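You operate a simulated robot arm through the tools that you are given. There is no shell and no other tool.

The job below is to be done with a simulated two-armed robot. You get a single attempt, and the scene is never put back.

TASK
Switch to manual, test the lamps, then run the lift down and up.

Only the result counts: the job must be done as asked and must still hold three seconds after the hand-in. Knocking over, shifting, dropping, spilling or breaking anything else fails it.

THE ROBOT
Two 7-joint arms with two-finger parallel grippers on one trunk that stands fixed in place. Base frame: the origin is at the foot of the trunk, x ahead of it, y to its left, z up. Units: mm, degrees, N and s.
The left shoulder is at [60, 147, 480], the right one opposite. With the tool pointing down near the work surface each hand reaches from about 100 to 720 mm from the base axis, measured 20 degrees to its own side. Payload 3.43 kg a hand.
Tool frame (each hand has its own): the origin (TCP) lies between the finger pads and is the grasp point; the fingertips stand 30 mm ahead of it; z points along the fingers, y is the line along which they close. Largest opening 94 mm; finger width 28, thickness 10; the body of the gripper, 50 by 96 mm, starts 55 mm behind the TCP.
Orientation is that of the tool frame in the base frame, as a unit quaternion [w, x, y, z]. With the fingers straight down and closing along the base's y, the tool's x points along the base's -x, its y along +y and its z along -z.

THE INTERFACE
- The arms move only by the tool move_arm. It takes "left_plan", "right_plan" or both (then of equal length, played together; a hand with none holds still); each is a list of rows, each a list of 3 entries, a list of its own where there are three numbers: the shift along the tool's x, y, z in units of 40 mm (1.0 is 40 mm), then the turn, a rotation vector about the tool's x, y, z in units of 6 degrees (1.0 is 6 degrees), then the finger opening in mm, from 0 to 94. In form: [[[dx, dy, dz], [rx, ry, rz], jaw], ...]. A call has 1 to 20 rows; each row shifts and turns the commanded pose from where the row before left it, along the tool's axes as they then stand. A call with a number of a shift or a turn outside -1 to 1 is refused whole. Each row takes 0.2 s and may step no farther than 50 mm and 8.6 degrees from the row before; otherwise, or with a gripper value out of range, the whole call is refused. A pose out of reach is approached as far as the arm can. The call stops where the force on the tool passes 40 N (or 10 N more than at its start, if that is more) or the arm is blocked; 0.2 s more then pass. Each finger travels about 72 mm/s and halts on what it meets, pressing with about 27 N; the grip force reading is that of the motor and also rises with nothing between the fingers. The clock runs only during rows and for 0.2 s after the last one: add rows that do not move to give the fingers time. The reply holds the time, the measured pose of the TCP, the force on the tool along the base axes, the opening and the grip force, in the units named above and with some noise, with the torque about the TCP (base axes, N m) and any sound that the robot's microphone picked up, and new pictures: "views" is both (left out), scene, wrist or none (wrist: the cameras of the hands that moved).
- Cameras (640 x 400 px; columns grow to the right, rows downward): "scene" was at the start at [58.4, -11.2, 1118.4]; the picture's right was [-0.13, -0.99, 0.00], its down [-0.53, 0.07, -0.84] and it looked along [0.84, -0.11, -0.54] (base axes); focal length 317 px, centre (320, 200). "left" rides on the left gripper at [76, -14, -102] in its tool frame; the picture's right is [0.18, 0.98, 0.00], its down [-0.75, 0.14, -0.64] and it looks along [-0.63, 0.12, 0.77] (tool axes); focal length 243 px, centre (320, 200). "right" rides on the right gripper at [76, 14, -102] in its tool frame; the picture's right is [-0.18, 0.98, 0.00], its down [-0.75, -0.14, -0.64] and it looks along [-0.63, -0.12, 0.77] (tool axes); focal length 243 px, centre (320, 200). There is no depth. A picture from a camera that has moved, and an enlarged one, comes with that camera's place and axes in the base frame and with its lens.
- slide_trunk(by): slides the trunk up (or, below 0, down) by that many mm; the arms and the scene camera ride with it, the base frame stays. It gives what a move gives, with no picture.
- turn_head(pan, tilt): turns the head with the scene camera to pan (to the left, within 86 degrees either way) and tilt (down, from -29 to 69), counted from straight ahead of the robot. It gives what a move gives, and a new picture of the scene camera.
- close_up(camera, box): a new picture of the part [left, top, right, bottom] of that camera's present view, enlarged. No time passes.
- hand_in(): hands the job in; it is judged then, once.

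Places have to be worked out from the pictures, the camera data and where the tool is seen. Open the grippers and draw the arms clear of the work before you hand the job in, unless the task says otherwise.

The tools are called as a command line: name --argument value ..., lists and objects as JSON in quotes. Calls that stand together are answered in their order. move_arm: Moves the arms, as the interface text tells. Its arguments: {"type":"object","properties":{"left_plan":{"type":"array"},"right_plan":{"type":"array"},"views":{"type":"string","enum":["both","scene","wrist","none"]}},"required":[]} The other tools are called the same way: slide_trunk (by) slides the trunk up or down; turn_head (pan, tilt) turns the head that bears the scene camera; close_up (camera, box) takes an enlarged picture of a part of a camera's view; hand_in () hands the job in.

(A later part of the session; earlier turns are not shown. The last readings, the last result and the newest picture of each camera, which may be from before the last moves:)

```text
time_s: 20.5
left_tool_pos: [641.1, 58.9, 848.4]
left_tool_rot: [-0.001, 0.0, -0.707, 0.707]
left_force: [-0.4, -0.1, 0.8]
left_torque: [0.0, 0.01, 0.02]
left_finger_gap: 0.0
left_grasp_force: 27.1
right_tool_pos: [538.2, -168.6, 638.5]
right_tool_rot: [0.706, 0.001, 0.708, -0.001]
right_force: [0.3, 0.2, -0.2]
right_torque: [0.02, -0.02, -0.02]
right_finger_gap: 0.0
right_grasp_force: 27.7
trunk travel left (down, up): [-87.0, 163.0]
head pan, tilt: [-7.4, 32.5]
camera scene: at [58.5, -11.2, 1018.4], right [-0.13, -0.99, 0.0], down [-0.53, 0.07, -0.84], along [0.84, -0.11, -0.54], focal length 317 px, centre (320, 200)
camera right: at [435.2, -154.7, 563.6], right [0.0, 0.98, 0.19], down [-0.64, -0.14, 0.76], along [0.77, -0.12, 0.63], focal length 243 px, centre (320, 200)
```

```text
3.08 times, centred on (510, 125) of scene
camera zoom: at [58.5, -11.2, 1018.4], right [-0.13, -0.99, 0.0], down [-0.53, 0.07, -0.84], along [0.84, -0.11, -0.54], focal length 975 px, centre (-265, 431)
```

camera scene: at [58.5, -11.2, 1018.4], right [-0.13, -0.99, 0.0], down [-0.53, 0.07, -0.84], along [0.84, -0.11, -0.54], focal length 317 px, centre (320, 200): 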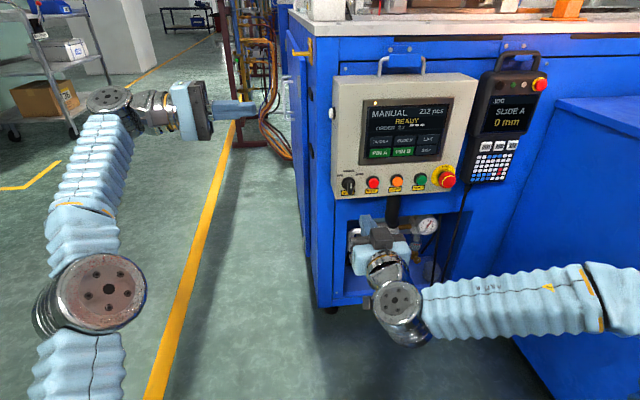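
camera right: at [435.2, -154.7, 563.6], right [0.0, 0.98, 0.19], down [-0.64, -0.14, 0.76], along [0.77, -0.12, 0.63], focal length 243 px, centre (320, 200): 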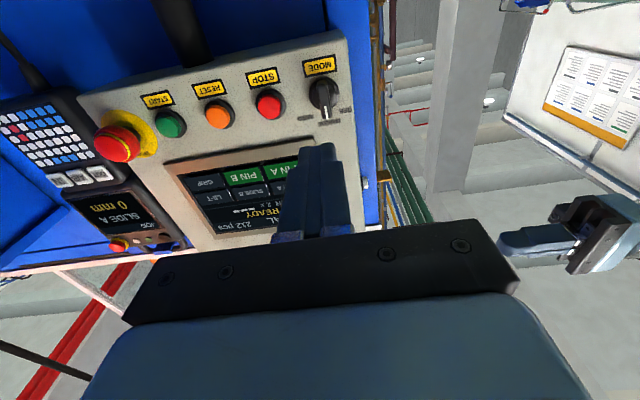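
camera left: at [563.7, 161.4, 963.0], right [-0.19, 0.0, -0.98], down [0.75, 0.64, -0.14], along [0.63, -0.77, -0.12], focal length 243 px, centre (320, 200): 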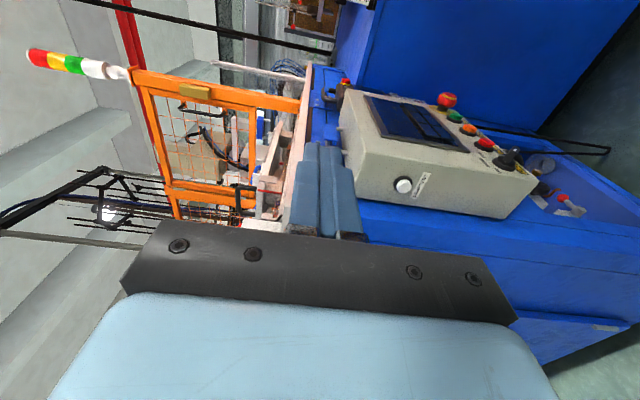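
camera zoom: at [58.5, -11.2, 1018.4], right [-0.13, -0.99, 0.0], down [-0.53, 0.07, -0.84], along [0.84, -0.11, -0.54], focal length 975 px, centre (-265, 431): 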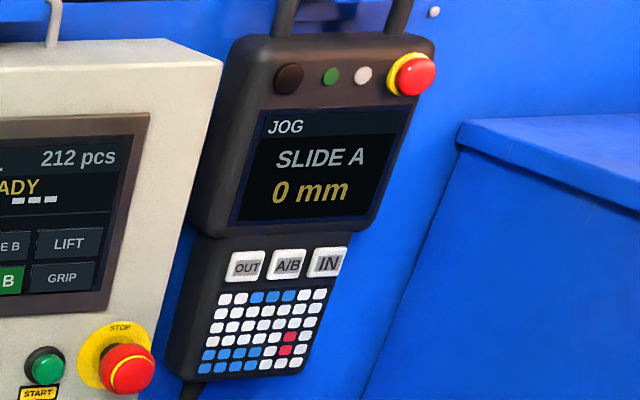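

The mode holds at MANUAL after release. Next is the lamp test: I bring the left hand with closed fingers level with the white button (about x 744, y −119, z 804), nearly square to the box's side.

move_arm --left_plan '[[[-0.732, 0.37, 0], [0, 0, 0], 0], [[-0.732, 0.37, 0], [0, 0, 0], 0], [[-0.732, 0.37, 0], [0, 0, 0], 0], [[0, 0, 0], [0, -1, 0], 0], [[0, 0, 0.9], [0, 0, 0], 0], [[0, 0, 0.9], [0, 0, 0], 0], [[0, 0, 0.9], [0, 0, 0], 0], [[0, 0, 0], [0, 0, 0], 0]]' --views "both"

close_up --camera "left" --box '[240, 70, 400, 170]'

close_up --camera "scene" --box '[288, 90, 352, 130]'

```text
time_s: 22.3
left_tool_pos: [677.5, -54.0, 799.0]
left_tool_rot: [-0.037, 0.038, -0.706, 0.706]
left_force: [0.1, -0.3, 1.0]
left_torque: [0.03, 0.02, -0.01]
left_finger_gap: 0.0
left_grasp_force: 26.5
left hand out of reach, approached as far as the arm can: row 1, 2, 3
right_tool_pos: [538.4, -168.2, 639.0]
right_tool_rot: [0.706, 0.002, 0.708, -0.001]
right_force: [0.5, -0.7, 0.6]
right_torque: [0.02, -0.02, 0.0]
right_finger_gap: 0.0
right_grasp_force: 27.3
trunk travel left (down, up): [-87.0, 163.0]
head pan, tilt: [-7.4, 32.5]
camera scene: at [58.5, -11.2, 1018.4], right [-0.13, -0.99, 0.0], down [-0.53, 0.07, -0.84], along [0.84, -0.11, -0.54], focal length 317 px, centre (320, 200)
camera left: at [591.0, 40.9, 813.1], right [-0.18, -0.02, -0.98], down [0.68, 0.72, -0.14], along [0.71, -0.7, -0.12], focal length 243 px, centre (320, 200)
```

scene: 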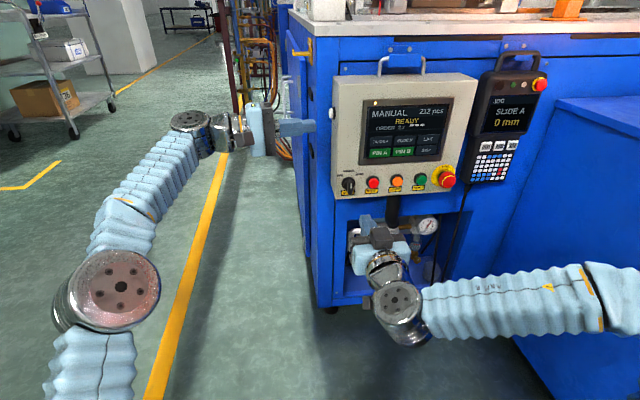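
left: 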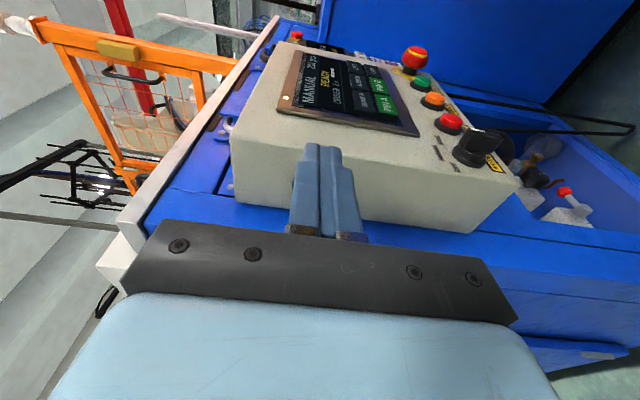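

```text
4.00 times, centred on (320, 120) of left
camera zoom: at [591.0, 40.9, 813.1], right [-0.18, -0.02, -0.98], down [0.68, 0.72, -0.14], along [0.71, -0.7, -0.12], focal length 970 px, centre (320, 520)
```

zoom: 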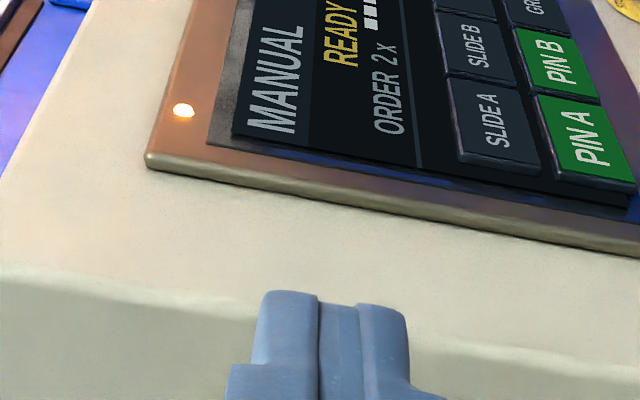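

```text
10.00 times, centred on (320, 110) of scene
camera zoom: at [58.5, -11.2, 1018.4], right [-0.13, -0.99, 0.0], down [-0.53, 0.07, -0.84], along [0.84, -0.11, -0.54], focal length 3169 px, centre (320, 1100)
```

zoom: 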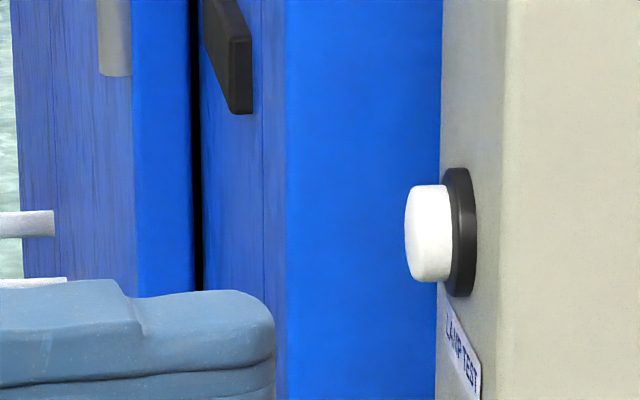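

The left arm is near its reach limit with the hand this square to the side. I yaw it about 36° more so the wrist sits closer to the robot.

move_arm --left_plan '[[[0, 0, 0], [0, -1, 0], 0], [[0, 0, 0], [0, -1, 0], 0], [[0, 0, 0], [0, -1, 0], 0], [[0, 0, 0], [0, -1, 0], 0], [[0, 0, 0], [0, -1, 0], 0], [[0, 0, 0], [0, -1, 0], 0], [[0, 0, 0], [0, 0, 0], 0]]' --views "both"

close_up --camera "scene" --box '[288, 90, 352, 130]'

```text
time_s: 23.9
left_tool_pos: [674.9, -54.6, 798.0]
left_tool_rot: [0.254, -0.254, 0.661, -0.659]
left_force: [1.0, -0.3, -1.0]
left_torque: [-0.01, 0.02, -0.01]
left_finger_gap: 0.1
left_grasp_force: 26.8
right_tool_pos: [538.5, -167.5, 639.5]
right_tool_rot: [0.706, 0.002, 0.708, -0.001]
right_force: [0.8, -0.2, 0.9]
right_torque: [0.0, -0.03, -0.03]
right_finger_gap: 0.0
right_grasp_force: 26.7
trunk travel left (down, up): [-87.0, 163.0]
head pan, tilt: [-7.4, 32.5]
camera scene: at [58.5, -11.2, 1018.4], right [-0.13, -0.99, 0.0], down [-0.53, 0.07, -0.84], along [0.84, -0.11, -0.54], focal length 317 px, centre (320, 200)
camera left: at [549.9, -28.5, 812.8], right [-0.14, -0.12, -0.98], down [0.13, 0.98, -0.14], along [0.98, -0.15, -0.12], focal length 243 px, centre (320, 200)
```

scene: 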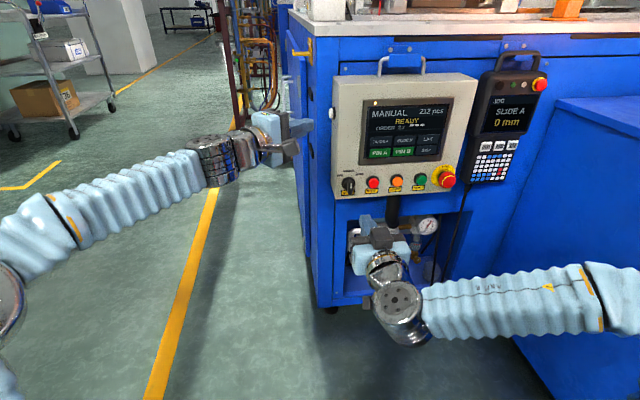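
left: 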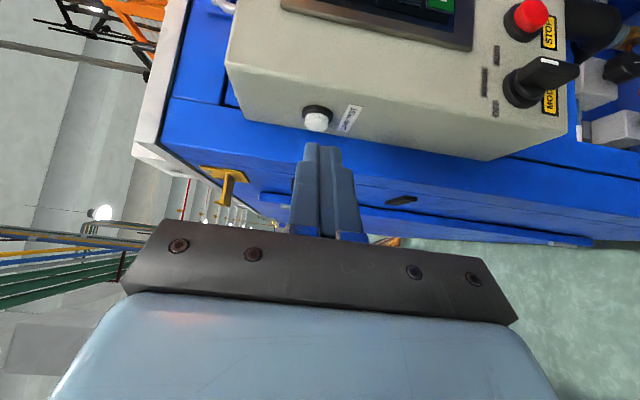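

```text
10.00 times, centred on (320, 110) of scene
camera zoom: at [58.5, -11.2, 1018.4], right [-0.13, -0.99, 0.0], down [-0.53, 0.07, -0.84], along [0.84, -0.11, -0.54], focal length 3169 px, centre (320, 1100)
```

zoom: 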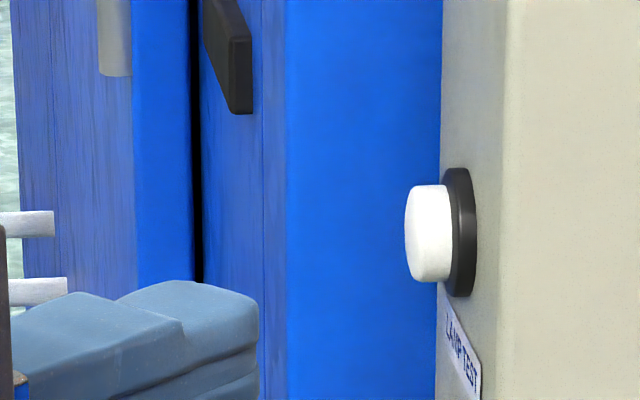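

Now the cap is well in view; triangulating gives its outer face at about (750, −121, 801). I bring the near finger corner to about 13 mm outside it.

move_arm --left_plan '[[[-0.25, -0.025, 0.465], [0, 0, 0], 0], [[-0.25, -0.025, 0.465], [0, 0, 0], 0], [[-0.24, -0.025, 0.465], [0, 0, 0], 0], [[0, 0, 0], [0, 0, 0], 0]]' --views "both"

close_up --camera "scene" --box '[288, 90, 352, 130]'

close_up --camera "left" --box '[240, 80, 400, 180]'

```text
time_s: 24.9
left_tool_pos: [735.4, -75.5, 802.2]
left_tool_rot: [0.254, -0.253, 0.66, -0.66]
left_force: [0.0, 1.2, -0.1]
left_torque: [0.0, -0.02, -0.03]
left_finger_gap: 0.2
left_grasp_force: 26.9
right_tool_pos: [538.5, -169.1, 638.4]
right_tool_rot: [0.706, 0.001, 0.708, -0.001]
right_force: [-0.4, -0.4, 0.2]
right_torque: [-0.02, 0.02, -0.01]
right_finger_gap: 0.0
right_grasp_force: 27.2
trunk travel left (down, up): [-87.0, 163.0]
head pan, tilt: [-7.4, 32.5]
camera scene: at [58.5, -11.2, 1018.4], right [-0.13, -0.99, 0.0], down [-0.53, 0.07, -0.84], along [0.84, -0.11, -0.54], focal length 317 px, centre (320, 200)
camera left: at [609.4, -50.2, 817.0], right [-0.14, -0.12, -0.98], down [0.13, 0.98, -0.14], along [0.98, -0.15, -0.12], focal length 243 px, centre (320, 200)
```

scene: 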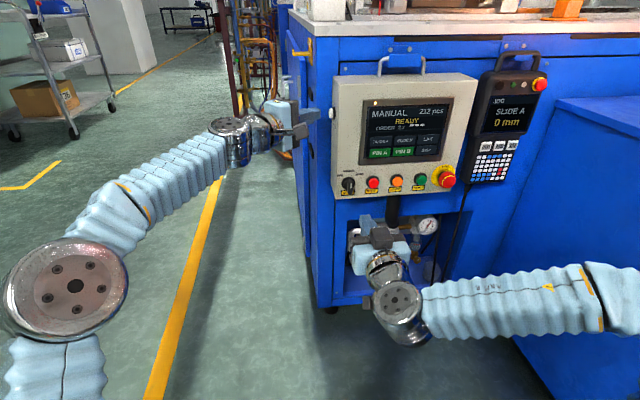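
left: 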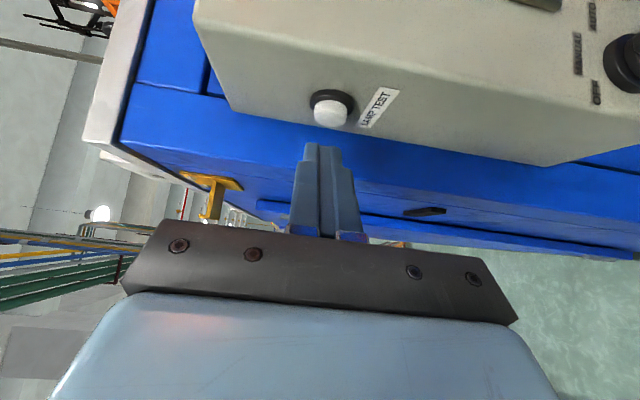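

```text
10.00 times, centred on (320, 110) of scene
camera zoom: at [58.5, -11.2, 1018.4], right [-0.13, -0.99, 0.0], down [-0.53, 0.07, -0.84], along [0.84, -0.11, -0.54], focal length 3169 px, centre (320, 1100)
```

zoom: 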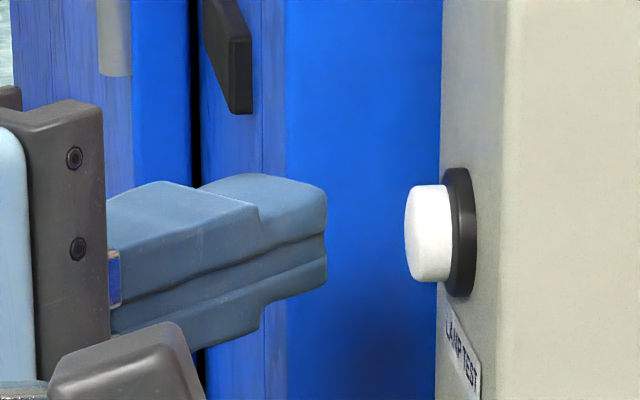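

```text
4.00 times, centred on (320, 130) of left
camera zoom: at [609.4, -50.2, 817.0], right [-0.14, -0.12, -0.98], down [0.13, 0.98, -0.14], along [0.98, -0.15, -0.12], focal length 970 px, centre (320, 480)
```

zoom: 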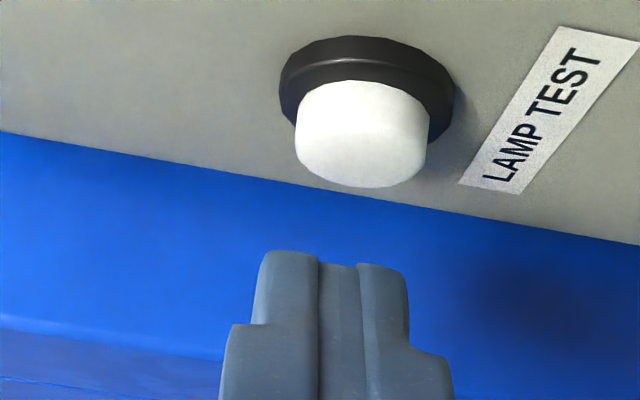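

The tip is level with the cap and about 15 mm from it. I move straight along −Y by 18 mm in small steps and read the force.

move_arm --left_plan '[[[0.067, 0.05, 0.074], [0, 0, 0], 0], [[0.067, 0, 0.074], [0, 0, 0], 0], [[0.067, 0, 0.074], [0, 0, 0], 0], [[0.067, 0, 0.074], [0, 0, 0], 0], [[0.033, 0, 0.037], [0, 0, 0], 0]]' --views "scene"

close_up --camera "scene" --box '[288, 90, 352, 130]'

close_up --camera "left" --box '[240, 80, 400, 180]'

```text
time_s: 26.1
left_tool_pos: [734.0, -92.7, 799.7]
left_tool_rot: [0.254, -0.254, 0.66, -0.659]
left_force: [0.0, 0.5, 0.1]
left_torque: [0.03, -0.03, 0.01]
left_finger_gap: 0.0
left_grasp_force: 26.9
right_tool_pos: [539.6, -168.9, 639.2]
right_tool_rot: [0.706, 0.002, 0.709, -0.001]
right_force: [0.6, 0.3, 0.3]
right_torque: [0.0, 0.03, -0.02]
right_finger_gap: 0.0
right_grasp_force: 26.6
trunk travel left (down, up): [-87.0, 163.0]
head pan, tilt: [-7.4, 32.5]
camera scene: at [58.5, -11.1, 1018.4], right [-0.13, -0.99, 0.0], down [-0.53, 0.07, -0.84], along [0.84, -0.11, -0.54], focal length 317 px, centre (320, 200)
```

scene: 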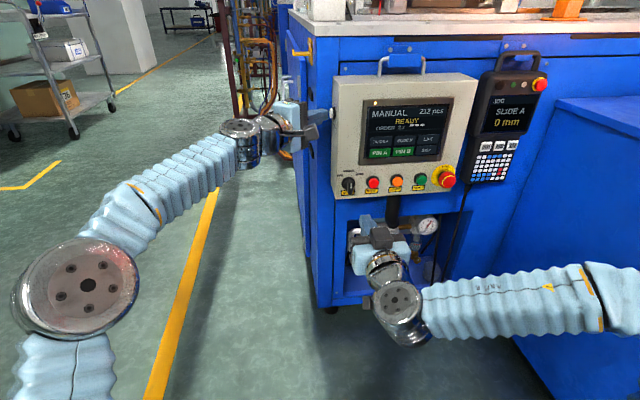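

```text
10.00 times, centred on (320, 110) of scene
camera zoom: at [58.5, -11.1, 1018.4], right [-0.13, -0.99, 0.0], down [-0.53, 0.07, -0.84], along [0.84, -0.11, -0.54], focal length 3169 px, centre (320, 1100)
```

zoom: 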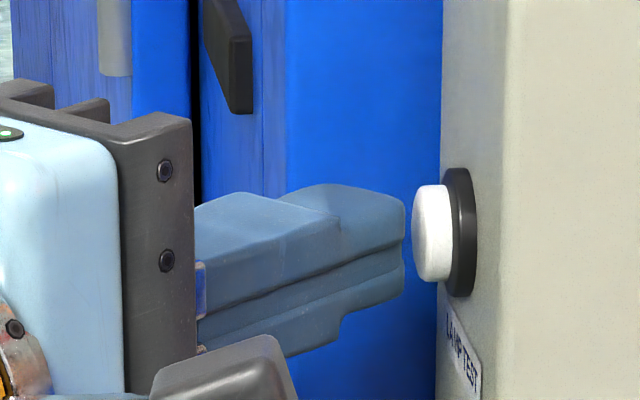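

```text
4.00 times, centred on (320, 130) of left
camera zoom: at [609.2, -67.6, 814.0], right [-0.14, -0.12, -0.98], down [0.13, 0.98, -0.14], along [0.98, -0.15, -0.12], focal length 970 px, centre (320, 480)
```

zoom: 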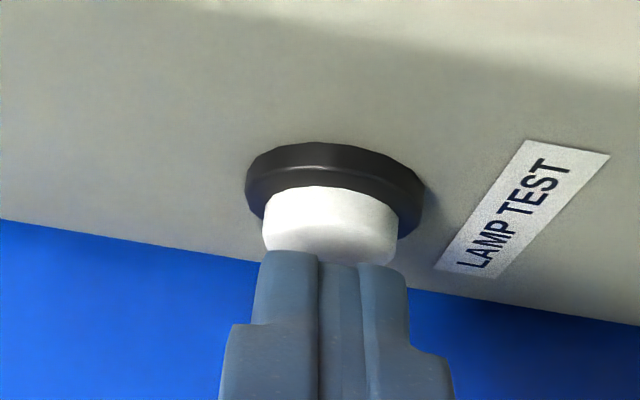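

The cap has moved in by about 2 mm under the finger with almost no force. I press further in small steps.

move_arm --left_plan '[[[0.025, 0, 0.028], [0, 0, 0], 0], [[0.025, 0, 0.028], [0, 0, 0], 0], [[0.025, 0, 0.028], [0, 0, 0], 0]]' --views "both"

close_up --camera "scene" --box '[288, 90, 352, 130]'

close_up --camera "scene" --box '[325, 90, 485, 200]'

```text
time_s: 26.9
left_tool_pos: [735.0, -96.4, 798.8]
left_tool_rot: [-0.255, 0.254, -0.659, 0.66]
left_force: [-4.1, 7.5, -0.6]
left_torque: [0.0, 0.01, -0.08]
left_finger_gap: 0.1
left_grasp_force: 26.6
right_tool_pos: [537.6, -169.0, 637.7]
right_tool_rot: [0.706, 0.002, 0.708, -0.001]
right_force: [-0.6, 0.5, 0.7]
right_torque: [-0.04, -0.02, 0.02]
right_finger_gap: 0.3
right_grasp_force: 26.9
trunk travel left (down, up): [-87.0, 163.0]
head pan, tilt: [-7.4, 32.5]
heard: click
camera scene: at [58.2, -10.6, 1018.4], right [-0.13, -0.99, 0.0], down [-0.53, 0.07, -0.84], along [0.84, -0.11, -0.54], focal length 317 px, centre (320, 200)
camera left: at [608.8, -71.8, 813.9], right [-0.14, -0.12, -0.98], down [0.13, 0.98, -0.14], along [0.98, -0.15, -0.12], focal length 243 px, centre (320, 200)
```

scene: 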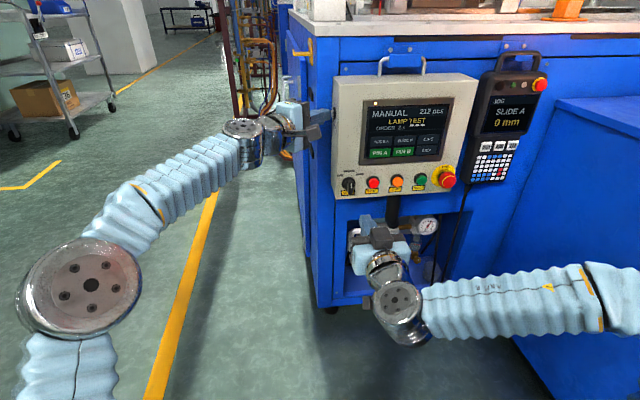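
left: 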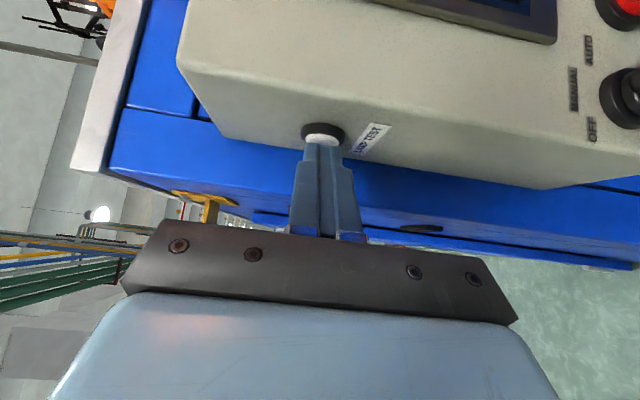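

```text
10.00 times, centred on (320, 110) of scene
camera zoom: at [58.2, -10.6, 1018.4], right [-0.13, -0.99, 0.0], down [-0.53, 0.07, -0.84], along [0.84, -0.11, -0.54], focal length 3169 px, centre (320, 1100)
```

zoom: 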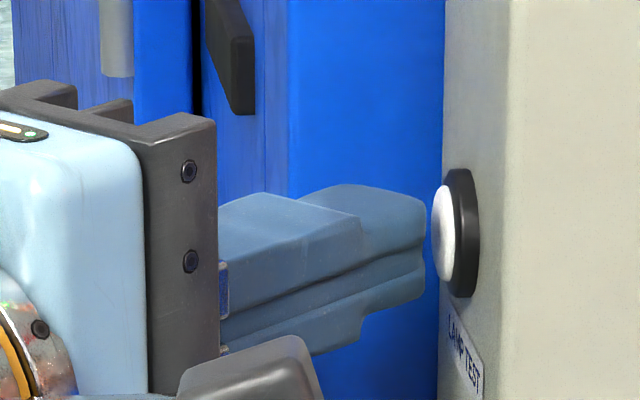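

```text
3.64 times, centred on (405, 145) of scene
camera zoom: at [58.2, -10.6, 1018.4], right [-0.13, -0.99, 0.0], down [-0.53, 0.07, -0.84], along [0.84, -0.11, -0.54], focal length 1152 px, centre (11, 400)
```

zoom: 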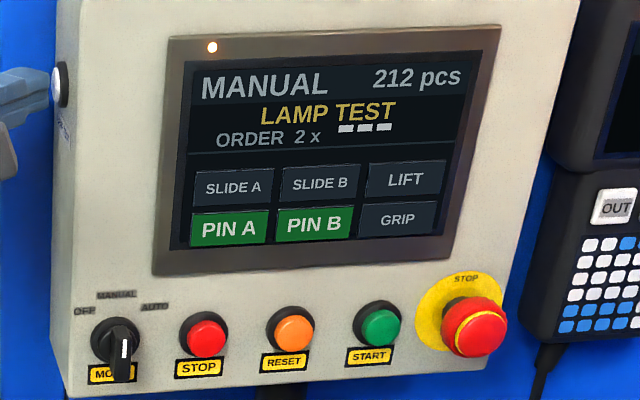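

A click was heard and the screen shows LAMP TEST. I hold it pressed about two seconds to let the lamps be tested.

move_arm --left_plan '[[[0, 0, 0], [0, 0, 0], 0], [[0, 0, 0], [0, 0, 0], 0], [[0, 0, 0], [0, 0, 0], 0], [[0, 0, 0], [0, 0, 0], 0], [[0, 0, 0], [0, 0, 0], 0], [[0, 0, 0], [0, 0, 0], 0], [[0, 0, 0], [0, 0, 0], 0], [[0, 0, 0], [0, 0, 0], 0], [[0, 0, 0], [0, 0, 0], 0], [[0, 0, 0], [0, 0, 0], 0]]' --views "both"

close_up --camera "scene" --box '[325, 90, 485, 200]'

```text
time_s: 29.1
left_tool_pos: [735.3, -98.2, 799.7]
left_tool_rot: [0.254, -0.254, 0.66, -0.66]
left_force: [-0.9, 9.9, 0.4]
left_torque: [-0.05, -0.03, 0.07]
left_finger_gap: 0.0
left_grasp_force: 27.6
right_tool_pos: [538.4, -168.2, 639.5]
right_tool_rot: [0.705, 0.002, 0.709, -0.001]
right_force: [0.4, -0.4, -0.5]
right_torque: [0.02, -0.01, 0.02]
right_finger_gap: 0.0
right_grasp_force: 27.2
trunk travel left (down, up): [-87.0, 163.0]
head pan, tilt: [-7.4, 32.5]
camera scene: at [58.4, -10.5, 1018.4], right [-0.13, -0.99, 0.0], down [-0.53, 0.07, -0.84], along [0.84, -0.11, -0.54], focal length 317 px, centre (320, 200)
camera left: at [608.8, -71.9, 813.9], right [-0.14, -0.12, -0.98], down [0.13, 0.98, -0.14], along [0.98, -0.15, -0.12], focal length 243 px, centre (320, 200)
```

scene: 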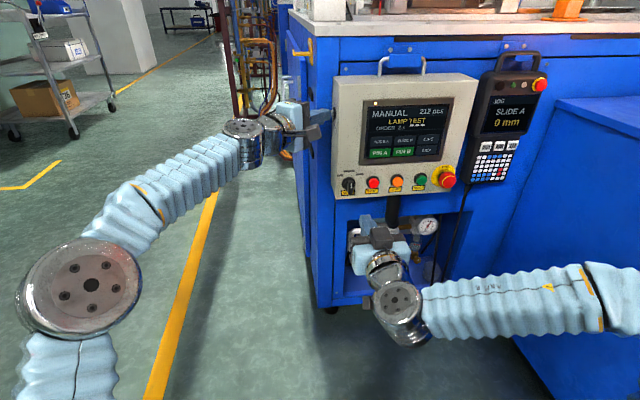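
left: 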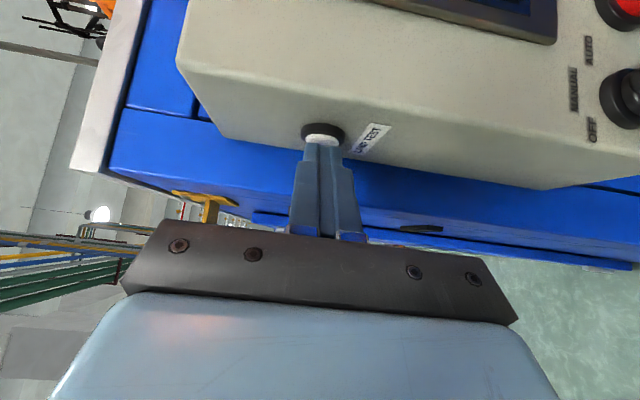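

```text
3.64 times, centred on (405, 145) of scene
camera zoom: at [58.4, -10.5, 1018.4], right [-0.13, -0.99, 0.0], down [-0.53, 0.07, -0.84], along [0.84, -0.11, -0.54], focal length 1152 px, centre (11, 400)
```

zoom: 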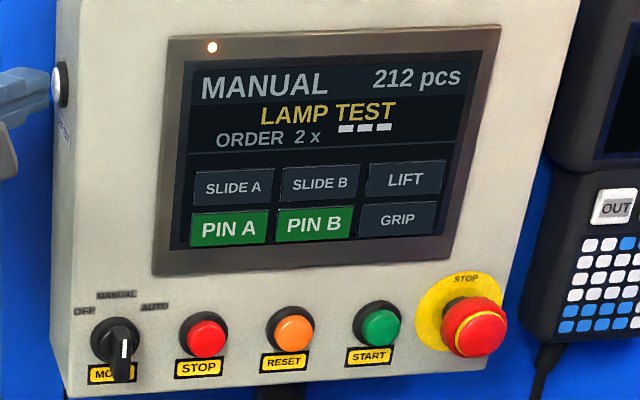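

The lamp test stayed shown throughout. I withdraw the left hand sideways off the button and then back.

move_arm --left_plan '[[[-0.33, 0, -0.37], [0, 0, 0], 0], [[-0.33, 0, -0.37], [0, 0, 0], 0], [[0, 0, -0.8], [0, 0, 0], 0], [[0, 0, -1], [0, 0, 0], 0], [[0, 0, -1], [0, 0, 0], 0], [[0, 0, -1], [0, 0, 0], 0], [[0, 0, 0], [0, 0, 0], 0]]' --views "both"

close_up --camera "scene" --box '[325, 90, 485, 200]'

close_up --camera "right" --box '[60, 40, 380, 240]'

```text
time_s: 30.7
left_tool_pos: [634.6, 53.8, 800.6]
left_tool_rot: [0.254, -0.254, 0.661, -0.659]
left_force: [0.1, 0.0, -0.6]
left_torque: [0.0, 0.01, 0.01]
left_finger_gap: 0.2
left_grasp_force: 27.0
right_tool_pos: [538.8, -168.6, 639.1]
right_tool_rot: [0.706, 0.002, 0.708, -0.001]
right_force: [-0.5, -0.5, 0.0]
right_torque: [0.02, 0.01, -0.02]
right_finger_gap: 0.0
right_grasp_force: 26.5
trunk travel left (down, up): [-87.0, 163.0]
head pan, tilt: [-7.4, 32.5]
camera scene: at [58.5, -11.2, 1018.4], right [-0.13, -0.99, 0.0], down [-0.53, 0.07, -0.84], along [0.84, -0.11, -0.54], focal length 317 px, centre (320, 200)
camera left: at [508.5, 78.8, 815.0], right [-0.14, -0.12, -0.98], down [0.13, 0.98, -0.14], along [0.98, -0.15, -0.12], focal length 243 px, centre (320, 200)
```

scene: 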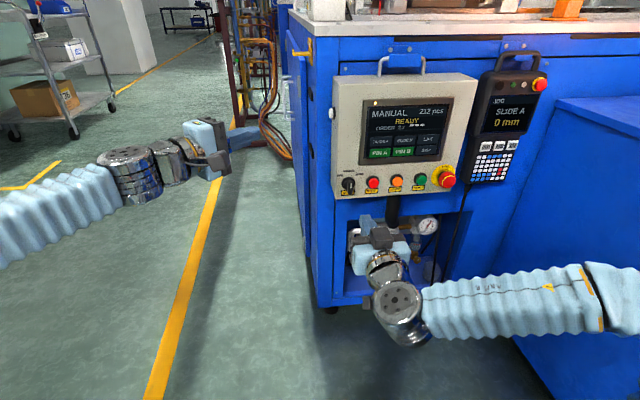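
left: 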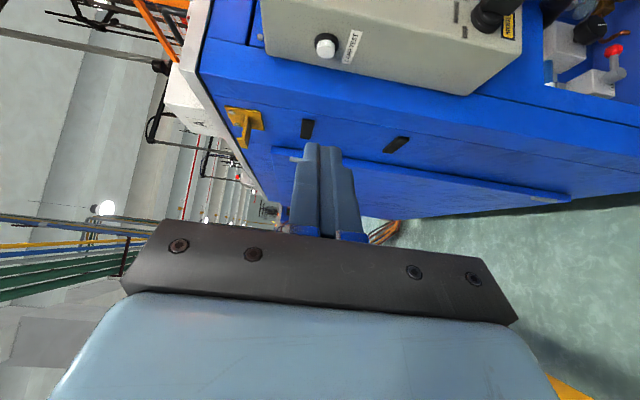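

```text
3.64 times, centred on (405, 145) of scene
camera zoom: at [58.5, -11.2, 1018.4], right [-0.13, -0.99, 0.0], down [-0.53, 0.07, -0.84], along [0.84, -0.11, -0.54], focal length 1152 px, centre (11, 400)
```

zoom: 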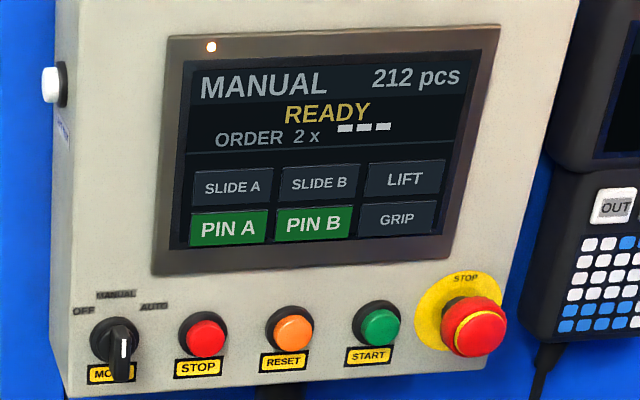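

```text
2.00 times, centred on (220, 140) of right
camera zoom: at [435.5, -154.7, 563.6], right [0.0, 0.98, 0.19], down [-0.64, -0.14, 0.76], along [0.77, -0.12, 0.63], focal length 485 px, centre (520, 320)
```

zoom: 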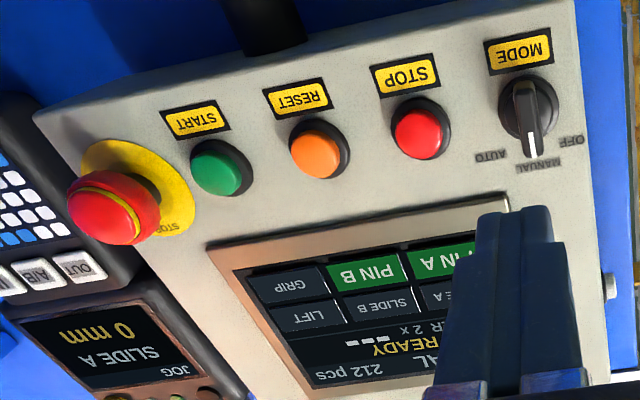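

READY again, mode still MANUAL. Scene and wrist both place the LIFT key at about (698, −340, 748); I tilt the closed fingers 18° down so only their upper edge leads, and bring them in front of it.

move_arm --right_plan '[[[0, 0, 0], [0, 1, 0], 0], [[0, 0, 0], [0, 1, 0], 0], [[0, 0, 0], [0, 1, 0], 0], [[-0.507, -0.714, 0.142], [0, 0, 0], 0], [[-0.507, -0.714, 0.142], [0, 0, 0], 0], [[-0.507, -0.714, 0.142], [0, 0, 0], 0], [[-0.507, -0.714, 0.142], [0, 0, 0], 0], [[-0.507, -0.714, 0.142], [0, 0, 0], 0], [[-0.507, -0.714, 0.142], [0, 0, 0], 0], [[0, 0, 0], [0, 0, 0], 0]]' --views "both"

close_up --camera "scene" --box '[355, 90, 483, 170]'

close_up --camera "right" --box '[200, 40, 440, 190]'

```text
time_s: 32.9
left_tool_pos: [634.7, 53.7, 800.8]
left_tool_rot: [-0.254, 0.253, -0.659, 0.661]
left_force: [-0.3, -0.1, -0.3]
left_torque: [0.03, 0.0, -0.01]
left_finger_gap: 0.0
left_grasp_force: 26.9
right_tool_pos: [607.5, -339.3, 745.6]
right_tool_rot: [0.586, 0.002, 0.81, -0.001]
right_force: [0.7, -1.0, 0.3]
right_torque: [0.01, -0.02, 0.03]
right_finger_gap: 0.2
right_grasp_force: 26.8
trunk travel left (down, up): [-87.0, 163.0]
head pan, tilt: [-7.4, 32.5]
camera scene: at [58.4, -11.2, 1018.4], right [-0.13, -0.99, 0.0], down [-0.53, 0.07, -0.84], along [0.84, -0.11, -0.54], focal length 317 px, centre (320, 200)
camera right: at [486.7, -325.4, 704.4], right [0.06, 0.98, 0.18], down [-0.38, -0.14, 0.92], along [0.92, -0.12, 0.36], focal length 243 px, centre (320, 200)
```

scene: 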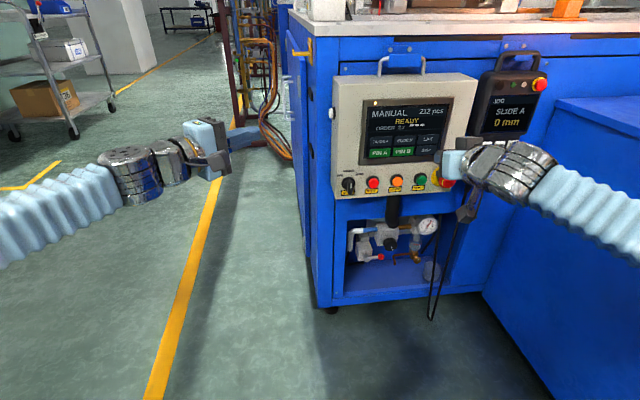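
right: 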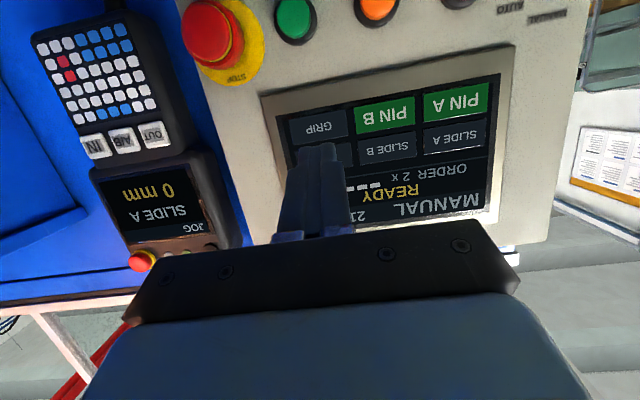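

```text
5.00 times, centred on (419, 130) of scene
camera zoom: at [58.4, -11.2, 1018.4], right [-0.13, -0.99, 0.0], down [-0.53, 0.07, -0.84], along [0.84, -0.11, -0.54], focal length 1584 px, centre (-175, 550)
```

zoom: 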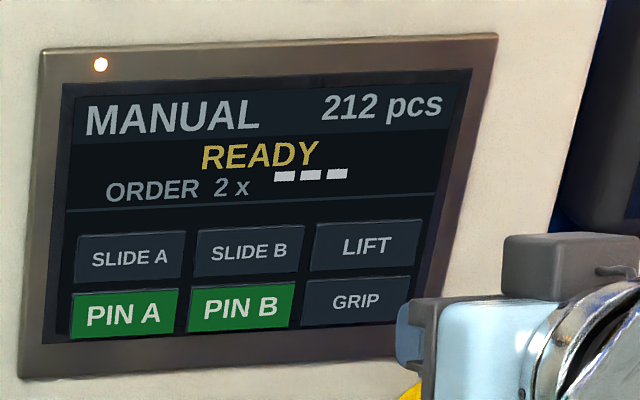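

```text
2.67 times, centred on (320, 115) of right
camera zoom: at [486.7, -325.4, 704.4], right [0.06, 0.98, 0.18], down [-0.38, -0.14, 0.92], along [0.92, -0.12, 0.36], focal length 647 px, centre (320, 427)
```

zoom: 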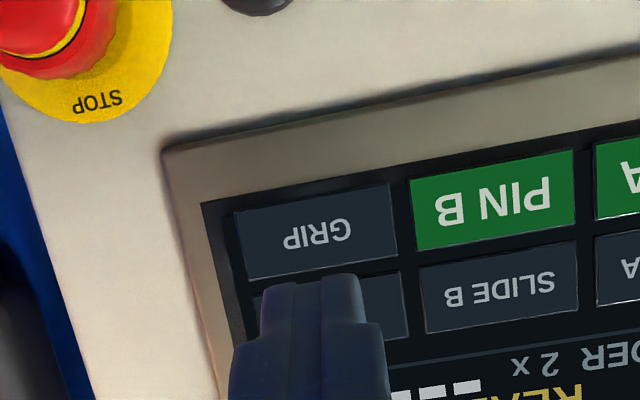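

Wrist view confirms LIFT at about (−342, 747) directly ahead of the tip. I advance along +X until about 8 mm short of it.

move_arm --right_plan '[[[-0.12, -0.03, 0.4], [0, 0, 0], 0], [[-0.12, -0.02, 0.4], [0, 0, 0], 0], [[-0.11, 0, 0.4], [0, 0, 0], 0], [[0, 0, 0], [0, 0, 0], 0]]' --views "both"

close_up --camera "scene" --box '[355, 90, 483, 170]'

close_up --camera "right" --box '[200, 40, 440, 190]'

```text
time_s: 33.9
left_tool_pos: [634.9, 53.5, 801.1]
left_tool_rot: [-0.253, 0.253, -0.66, 0.66]
left_force: [0.0, -1.9, -0.9]
left_torque: [0.0, 0.0, 0.0]
left_finger_gap: 0.0
left_grasp_force: 27.2
right_tool_pos: [658.4, -342.1, 741.2]
right_tool_rot: [0.587, 0.001, 0.809, 0.0]
right_force: [-0.2, 0.0, 0.0]
right_torque: [0.01, 0.02, -0.01]
right_finger_gap: 0.0
right_grasp_force: 27.2
trunk travel left (down, up): [-87.0, 163.0]
head pan, tilt: [-7.4, 32.5]
camera scene: at [58.4, -11.2, 1018.4], right [-0.13, -0.99, 0.0], down [-0.53, 0.07, -0.84], along [0.84, -0.11, -0.54], focal length 317 px, centre (320, 200)
camera right: at [536.9, -328.1, 701.8], right [0.06, 0.98, 0.18], down [-0.38, -0.14, 0.92], along [0.92, -0.12, 0.36], focal length 243 px, centre (320, 200)
```

scene: 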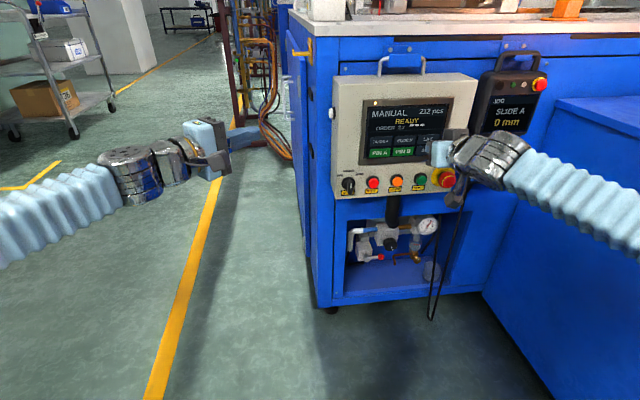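
right: 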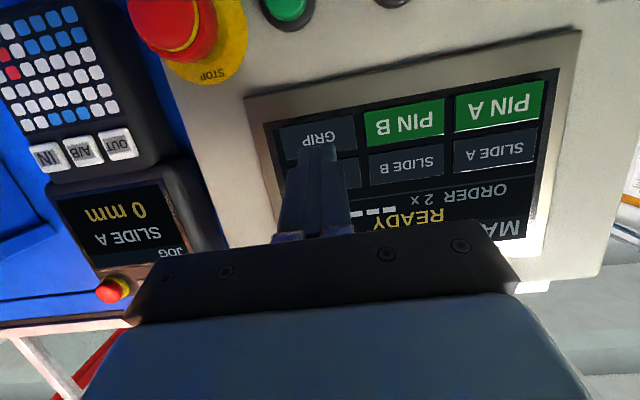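

```text
5.00 times, centred on (419, 130) of scene
camera zoom: at [58.4, -11.2, 1018.4], right [-0.13, -0.99, 0.0], down [-0.53, 0.07, -0.84], along [0.84, -0.11, -0.54], focal length 1584 px, centre (-175, 550)
```

zoom: 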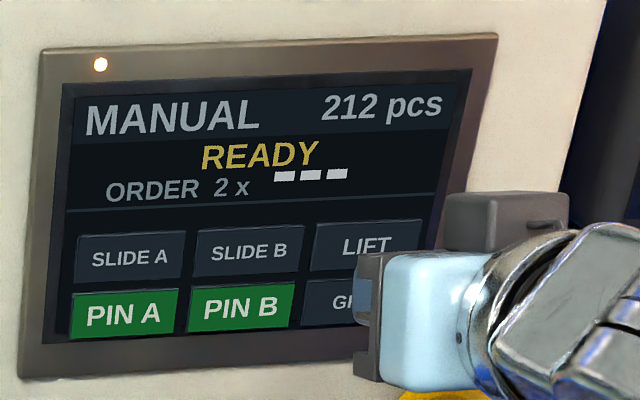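

```text
2.67 times, centred on (320, 115) of right
camera zoom: at [536.9, -328.1, 701.8], right [0.06, 0.98, 0.18], down [-0.38, -0.14, 0.92], along [0.92, -0.12, 0.36], focal length 647 px, centre (320, 427)
```

zoom: 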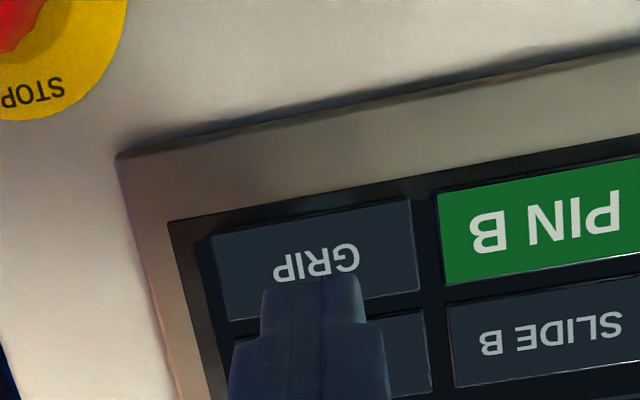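

The tip is about 7 mm from the key but a little low. I raise it 6 mm so the leading edge meets LIFT above its middle, then press forward in 2 mm steps.

move_arm --right_plan '[[[-0.143, 0.02, -0.046], [0, 0, 0], 0], [[0, 0, 0], [0, 0, 0], 0], [[-0.0155, 0, 0.0475], [0, 0, 0], 0], [[-0.0155, 0, 0.0475], [0, 0, 0], 0], [[-0.0155, 0, 0.0475], [0, 0, 0], 0], [[0, 0, 0], [0, 0, 0], 0]]' --views "both"

close_up --camera "scene" --box '[355, 90, 483, 170]'

close_up --camera "right" --box '[200, 40, 440, 190]'

```text
time_s: 35.3
left_tool_pos: [633.6, 53.7, 800.9]
left_tool_rot: [-0.254, 0.254, -0.66, 0.66]
left_force: [0.0, 0.7, -0.7]
left_torque: [0.0, 0.01, 0.02]
left_finger_gap: 0.0
left_grasp_force: 27.1
right_tool_pos: [665.6, -341.8, 747.7]
right_tool_rot: [0.586, 0.001, 0.81, 0.0]
right_force: [0.1, 0.2, 0.1]
right_torque: [0.01, -0.04, 0.01]
right_finger_gap: 0.1
right_grasp_force: 27.0
trunk travel left (down, up): [-87.0, 163.0]
head pan, tilt: [-7.4, 32.5]
camera scene: at [58.5, -11.2, 1018.4], right [-0.13, -0.99, 0.0], down [-0.53, 0.07, -0.84], along [0.84, -0.11, -0.54], focal length 317 px, centre (320, 200)
camera right: at [543.7, -327.6, 708.2], right [0.06, 0.98, 0.18], down [-0.38, -0.14, 0.92], along [0.92, -0.12, 0.36], focal length 243 px, centre (320, 200)
```

scene: 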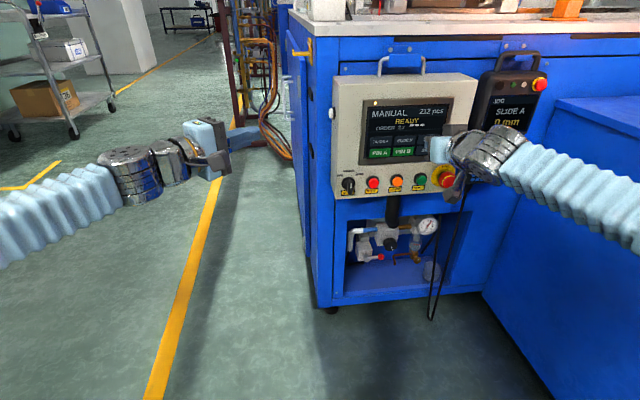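
right: 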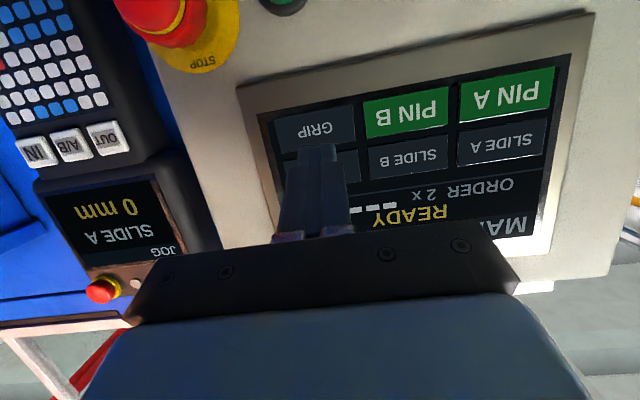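

```text
5.00 times, centred on (419, 130) of scene
camera zoom: at [58.5, -11.2, 1018.4], right [-0.13, -0.99, 0.0], down [-0.53, 0.07, -0.84], along [0.84, -0.11, -0.54], focal length 1584 px, centre (-175, 550)
```

zoom: 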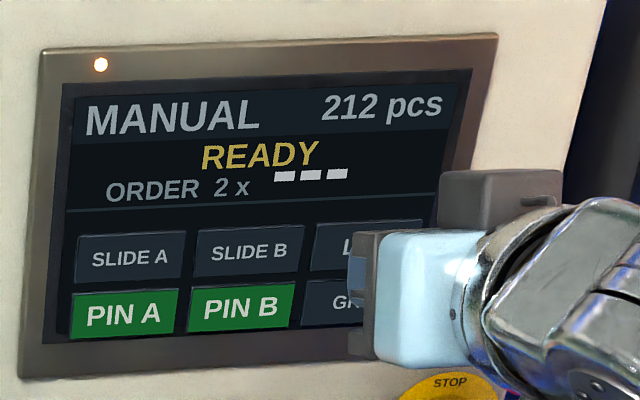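

```text
2.67 times, centred on (320, 115) of right
camera zoom: at [543.7, -327.6, 708.2], right [0.06, 0.98, 0.18], down [-0.38, -0.14, 0.92], along [0.92, -0.12, 0.36], focal length 647 px, centre (320, 427)
```

zoom: 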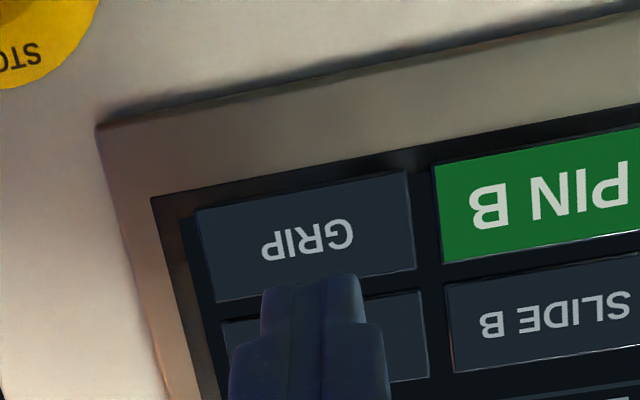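

No contact yet at leading edge x≈698. I continue forward in 1.5 mm steps.

move_arm --right_plan '[[[-0.0116, 0, 0.0357], [0, 0, 0], 0], [[-0.0116, 0, 0.0357], [0, 0, 0], 0], [[0, 0, 0], [0, 0, 0], 0]]' --views "none"

close_up --camera "scene" --box '[355, 90, 483, 170]'

close_up --camera "right" --box '[200, 40, 440, 190]'

```text
time_s: 36.1
left_tool_pos: [634.8, 54.1, 800.6]
left_tool_rot: [0.254, -0.253, 0.66, -0.66]
left_force: [-0.2, 0.1, 0.6]
left_torque: [-0.03, 0.01, 0.0]
left_finger_gap: 0.0
left_grasp_force: 27.0
right_tool_pos: [667.1, -340.4, 749.1]
right_tool_rot: [0.586, 0.001, 0.81, 0.0]
right_force: [-1.3, 0.1, -0.2]
right_torque: [0.01, -0.03, 0.01]
right_finger_gap: 0.0
right_grasp_force: 27.1
trunk travel left (down, up): [-87.0, 163.0]
head pan, tilt: [-7.4, 32.5]
```

```text
5.00 times, centred on (419, 130) of scene
camera zoom: at [58.4, -11.1, 1018.4], right [-0.13, -0.99, 0.0], down [-0.53, 0.07, -0.84], along [0.84, -0.11, -0.54], focal length 1584 px, centre (-175, 550)
```

zoom: 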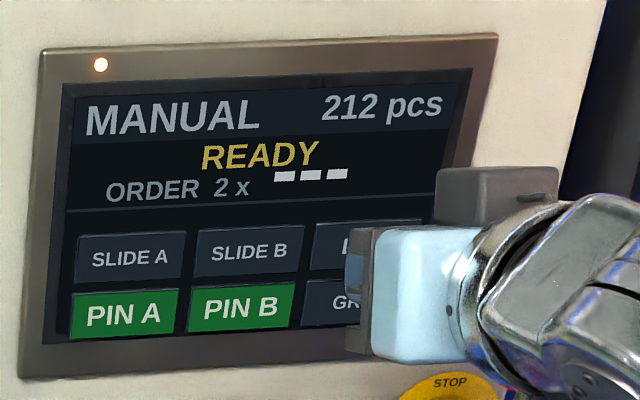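

```text
2.67 times, centred on (320, 115) of right
camera zoom: at [546.5, -327.5, 708.5], right [0.06, 0.98, 0.18], down [-0.38, -0.14, 0.92], along [0.92, -0.12, 0.36], focal length 647 px, centre (320, 427)
```

zoom: 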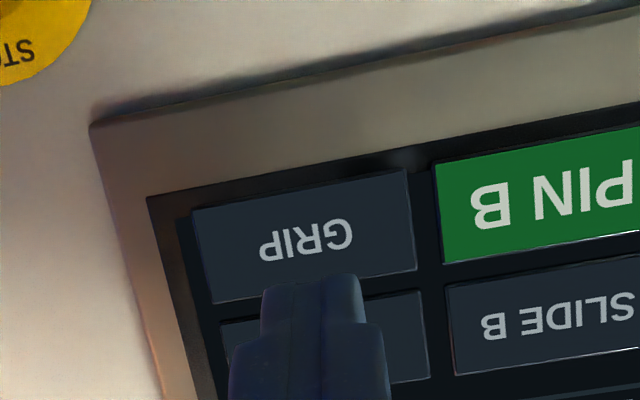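

The force shows perhaps first contact (−1.3 N). I go on in two more 1.5 mm steps.

move_arm --right_plan '[[[-0.0116, 0, 0.0357], [0, 0, 0], 0], [[-0.0116, 0, 0.0357], [0, 0, 0], 0], [[0, 0, 0], [0, 0, 0], 0]]' --views "none"

close_up --camera "scene" --box '[355, 90, 483, 170]'

close_up --camera "right" --box '[200, 40, 440, 190]'

```text
time_s: 36.9
left_tool_pos: [633.9, 54.6, 801.4]
left_tool_rot: [-0.254, 0.254, -0.66, 0.66]
left_force: [0.7, -0.1, -0.3]
left_torque: [0.02, 0.05, 0.02]
left_finger_gap: 0.2
left_grasp_force: 26.8
right_tool_pos: [668.8, -342.0, 748.7]
right_tool_rot: [0.587, 0.002, 0.81, -0.001]
right_force: [-8.4, 1.6, -2.4]
right_torque: [-0.03, 0.12, 0.04]
right_finger_gap: 0.2
right_grasp_force: 26.9
trunk travel left (down, up): [-87.0, 163.0]
head pan, tilt: [-7.4, 32.5]
heard: click
```

```text
5.00 times, centred on (419, 130) of scene
camera zoom: at [58.1, -11.2, 1018.3], right [-0.13, -0.99, 0.0], down [-0.53, 0.07, -0.84], along [0.84, -0.11, -0.54], focal length 1584 px, centre (-175, 550)
```

zoom: 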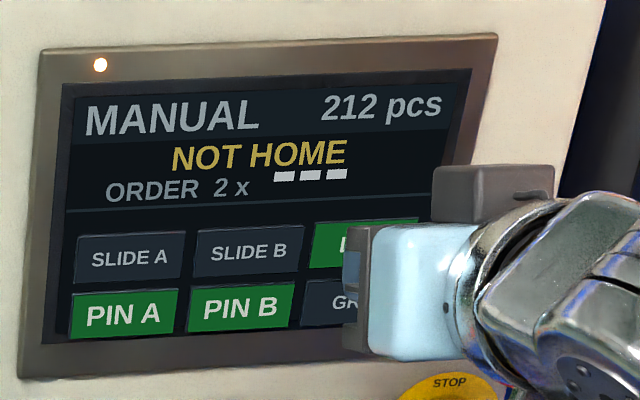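

```text
2.67 times, centred on (320, 115) of right
camera zoom: at [549.0, -327.6, 708.5], right [0.06, 0.98, 0.18], down [-0.37, -0.14, 0.92], along [0.93, -0.12, 0.36], focal length 647 px, centre (320, 427)
```

zoom: 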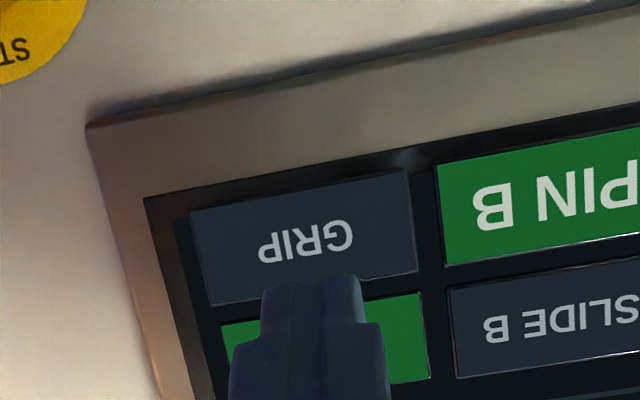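

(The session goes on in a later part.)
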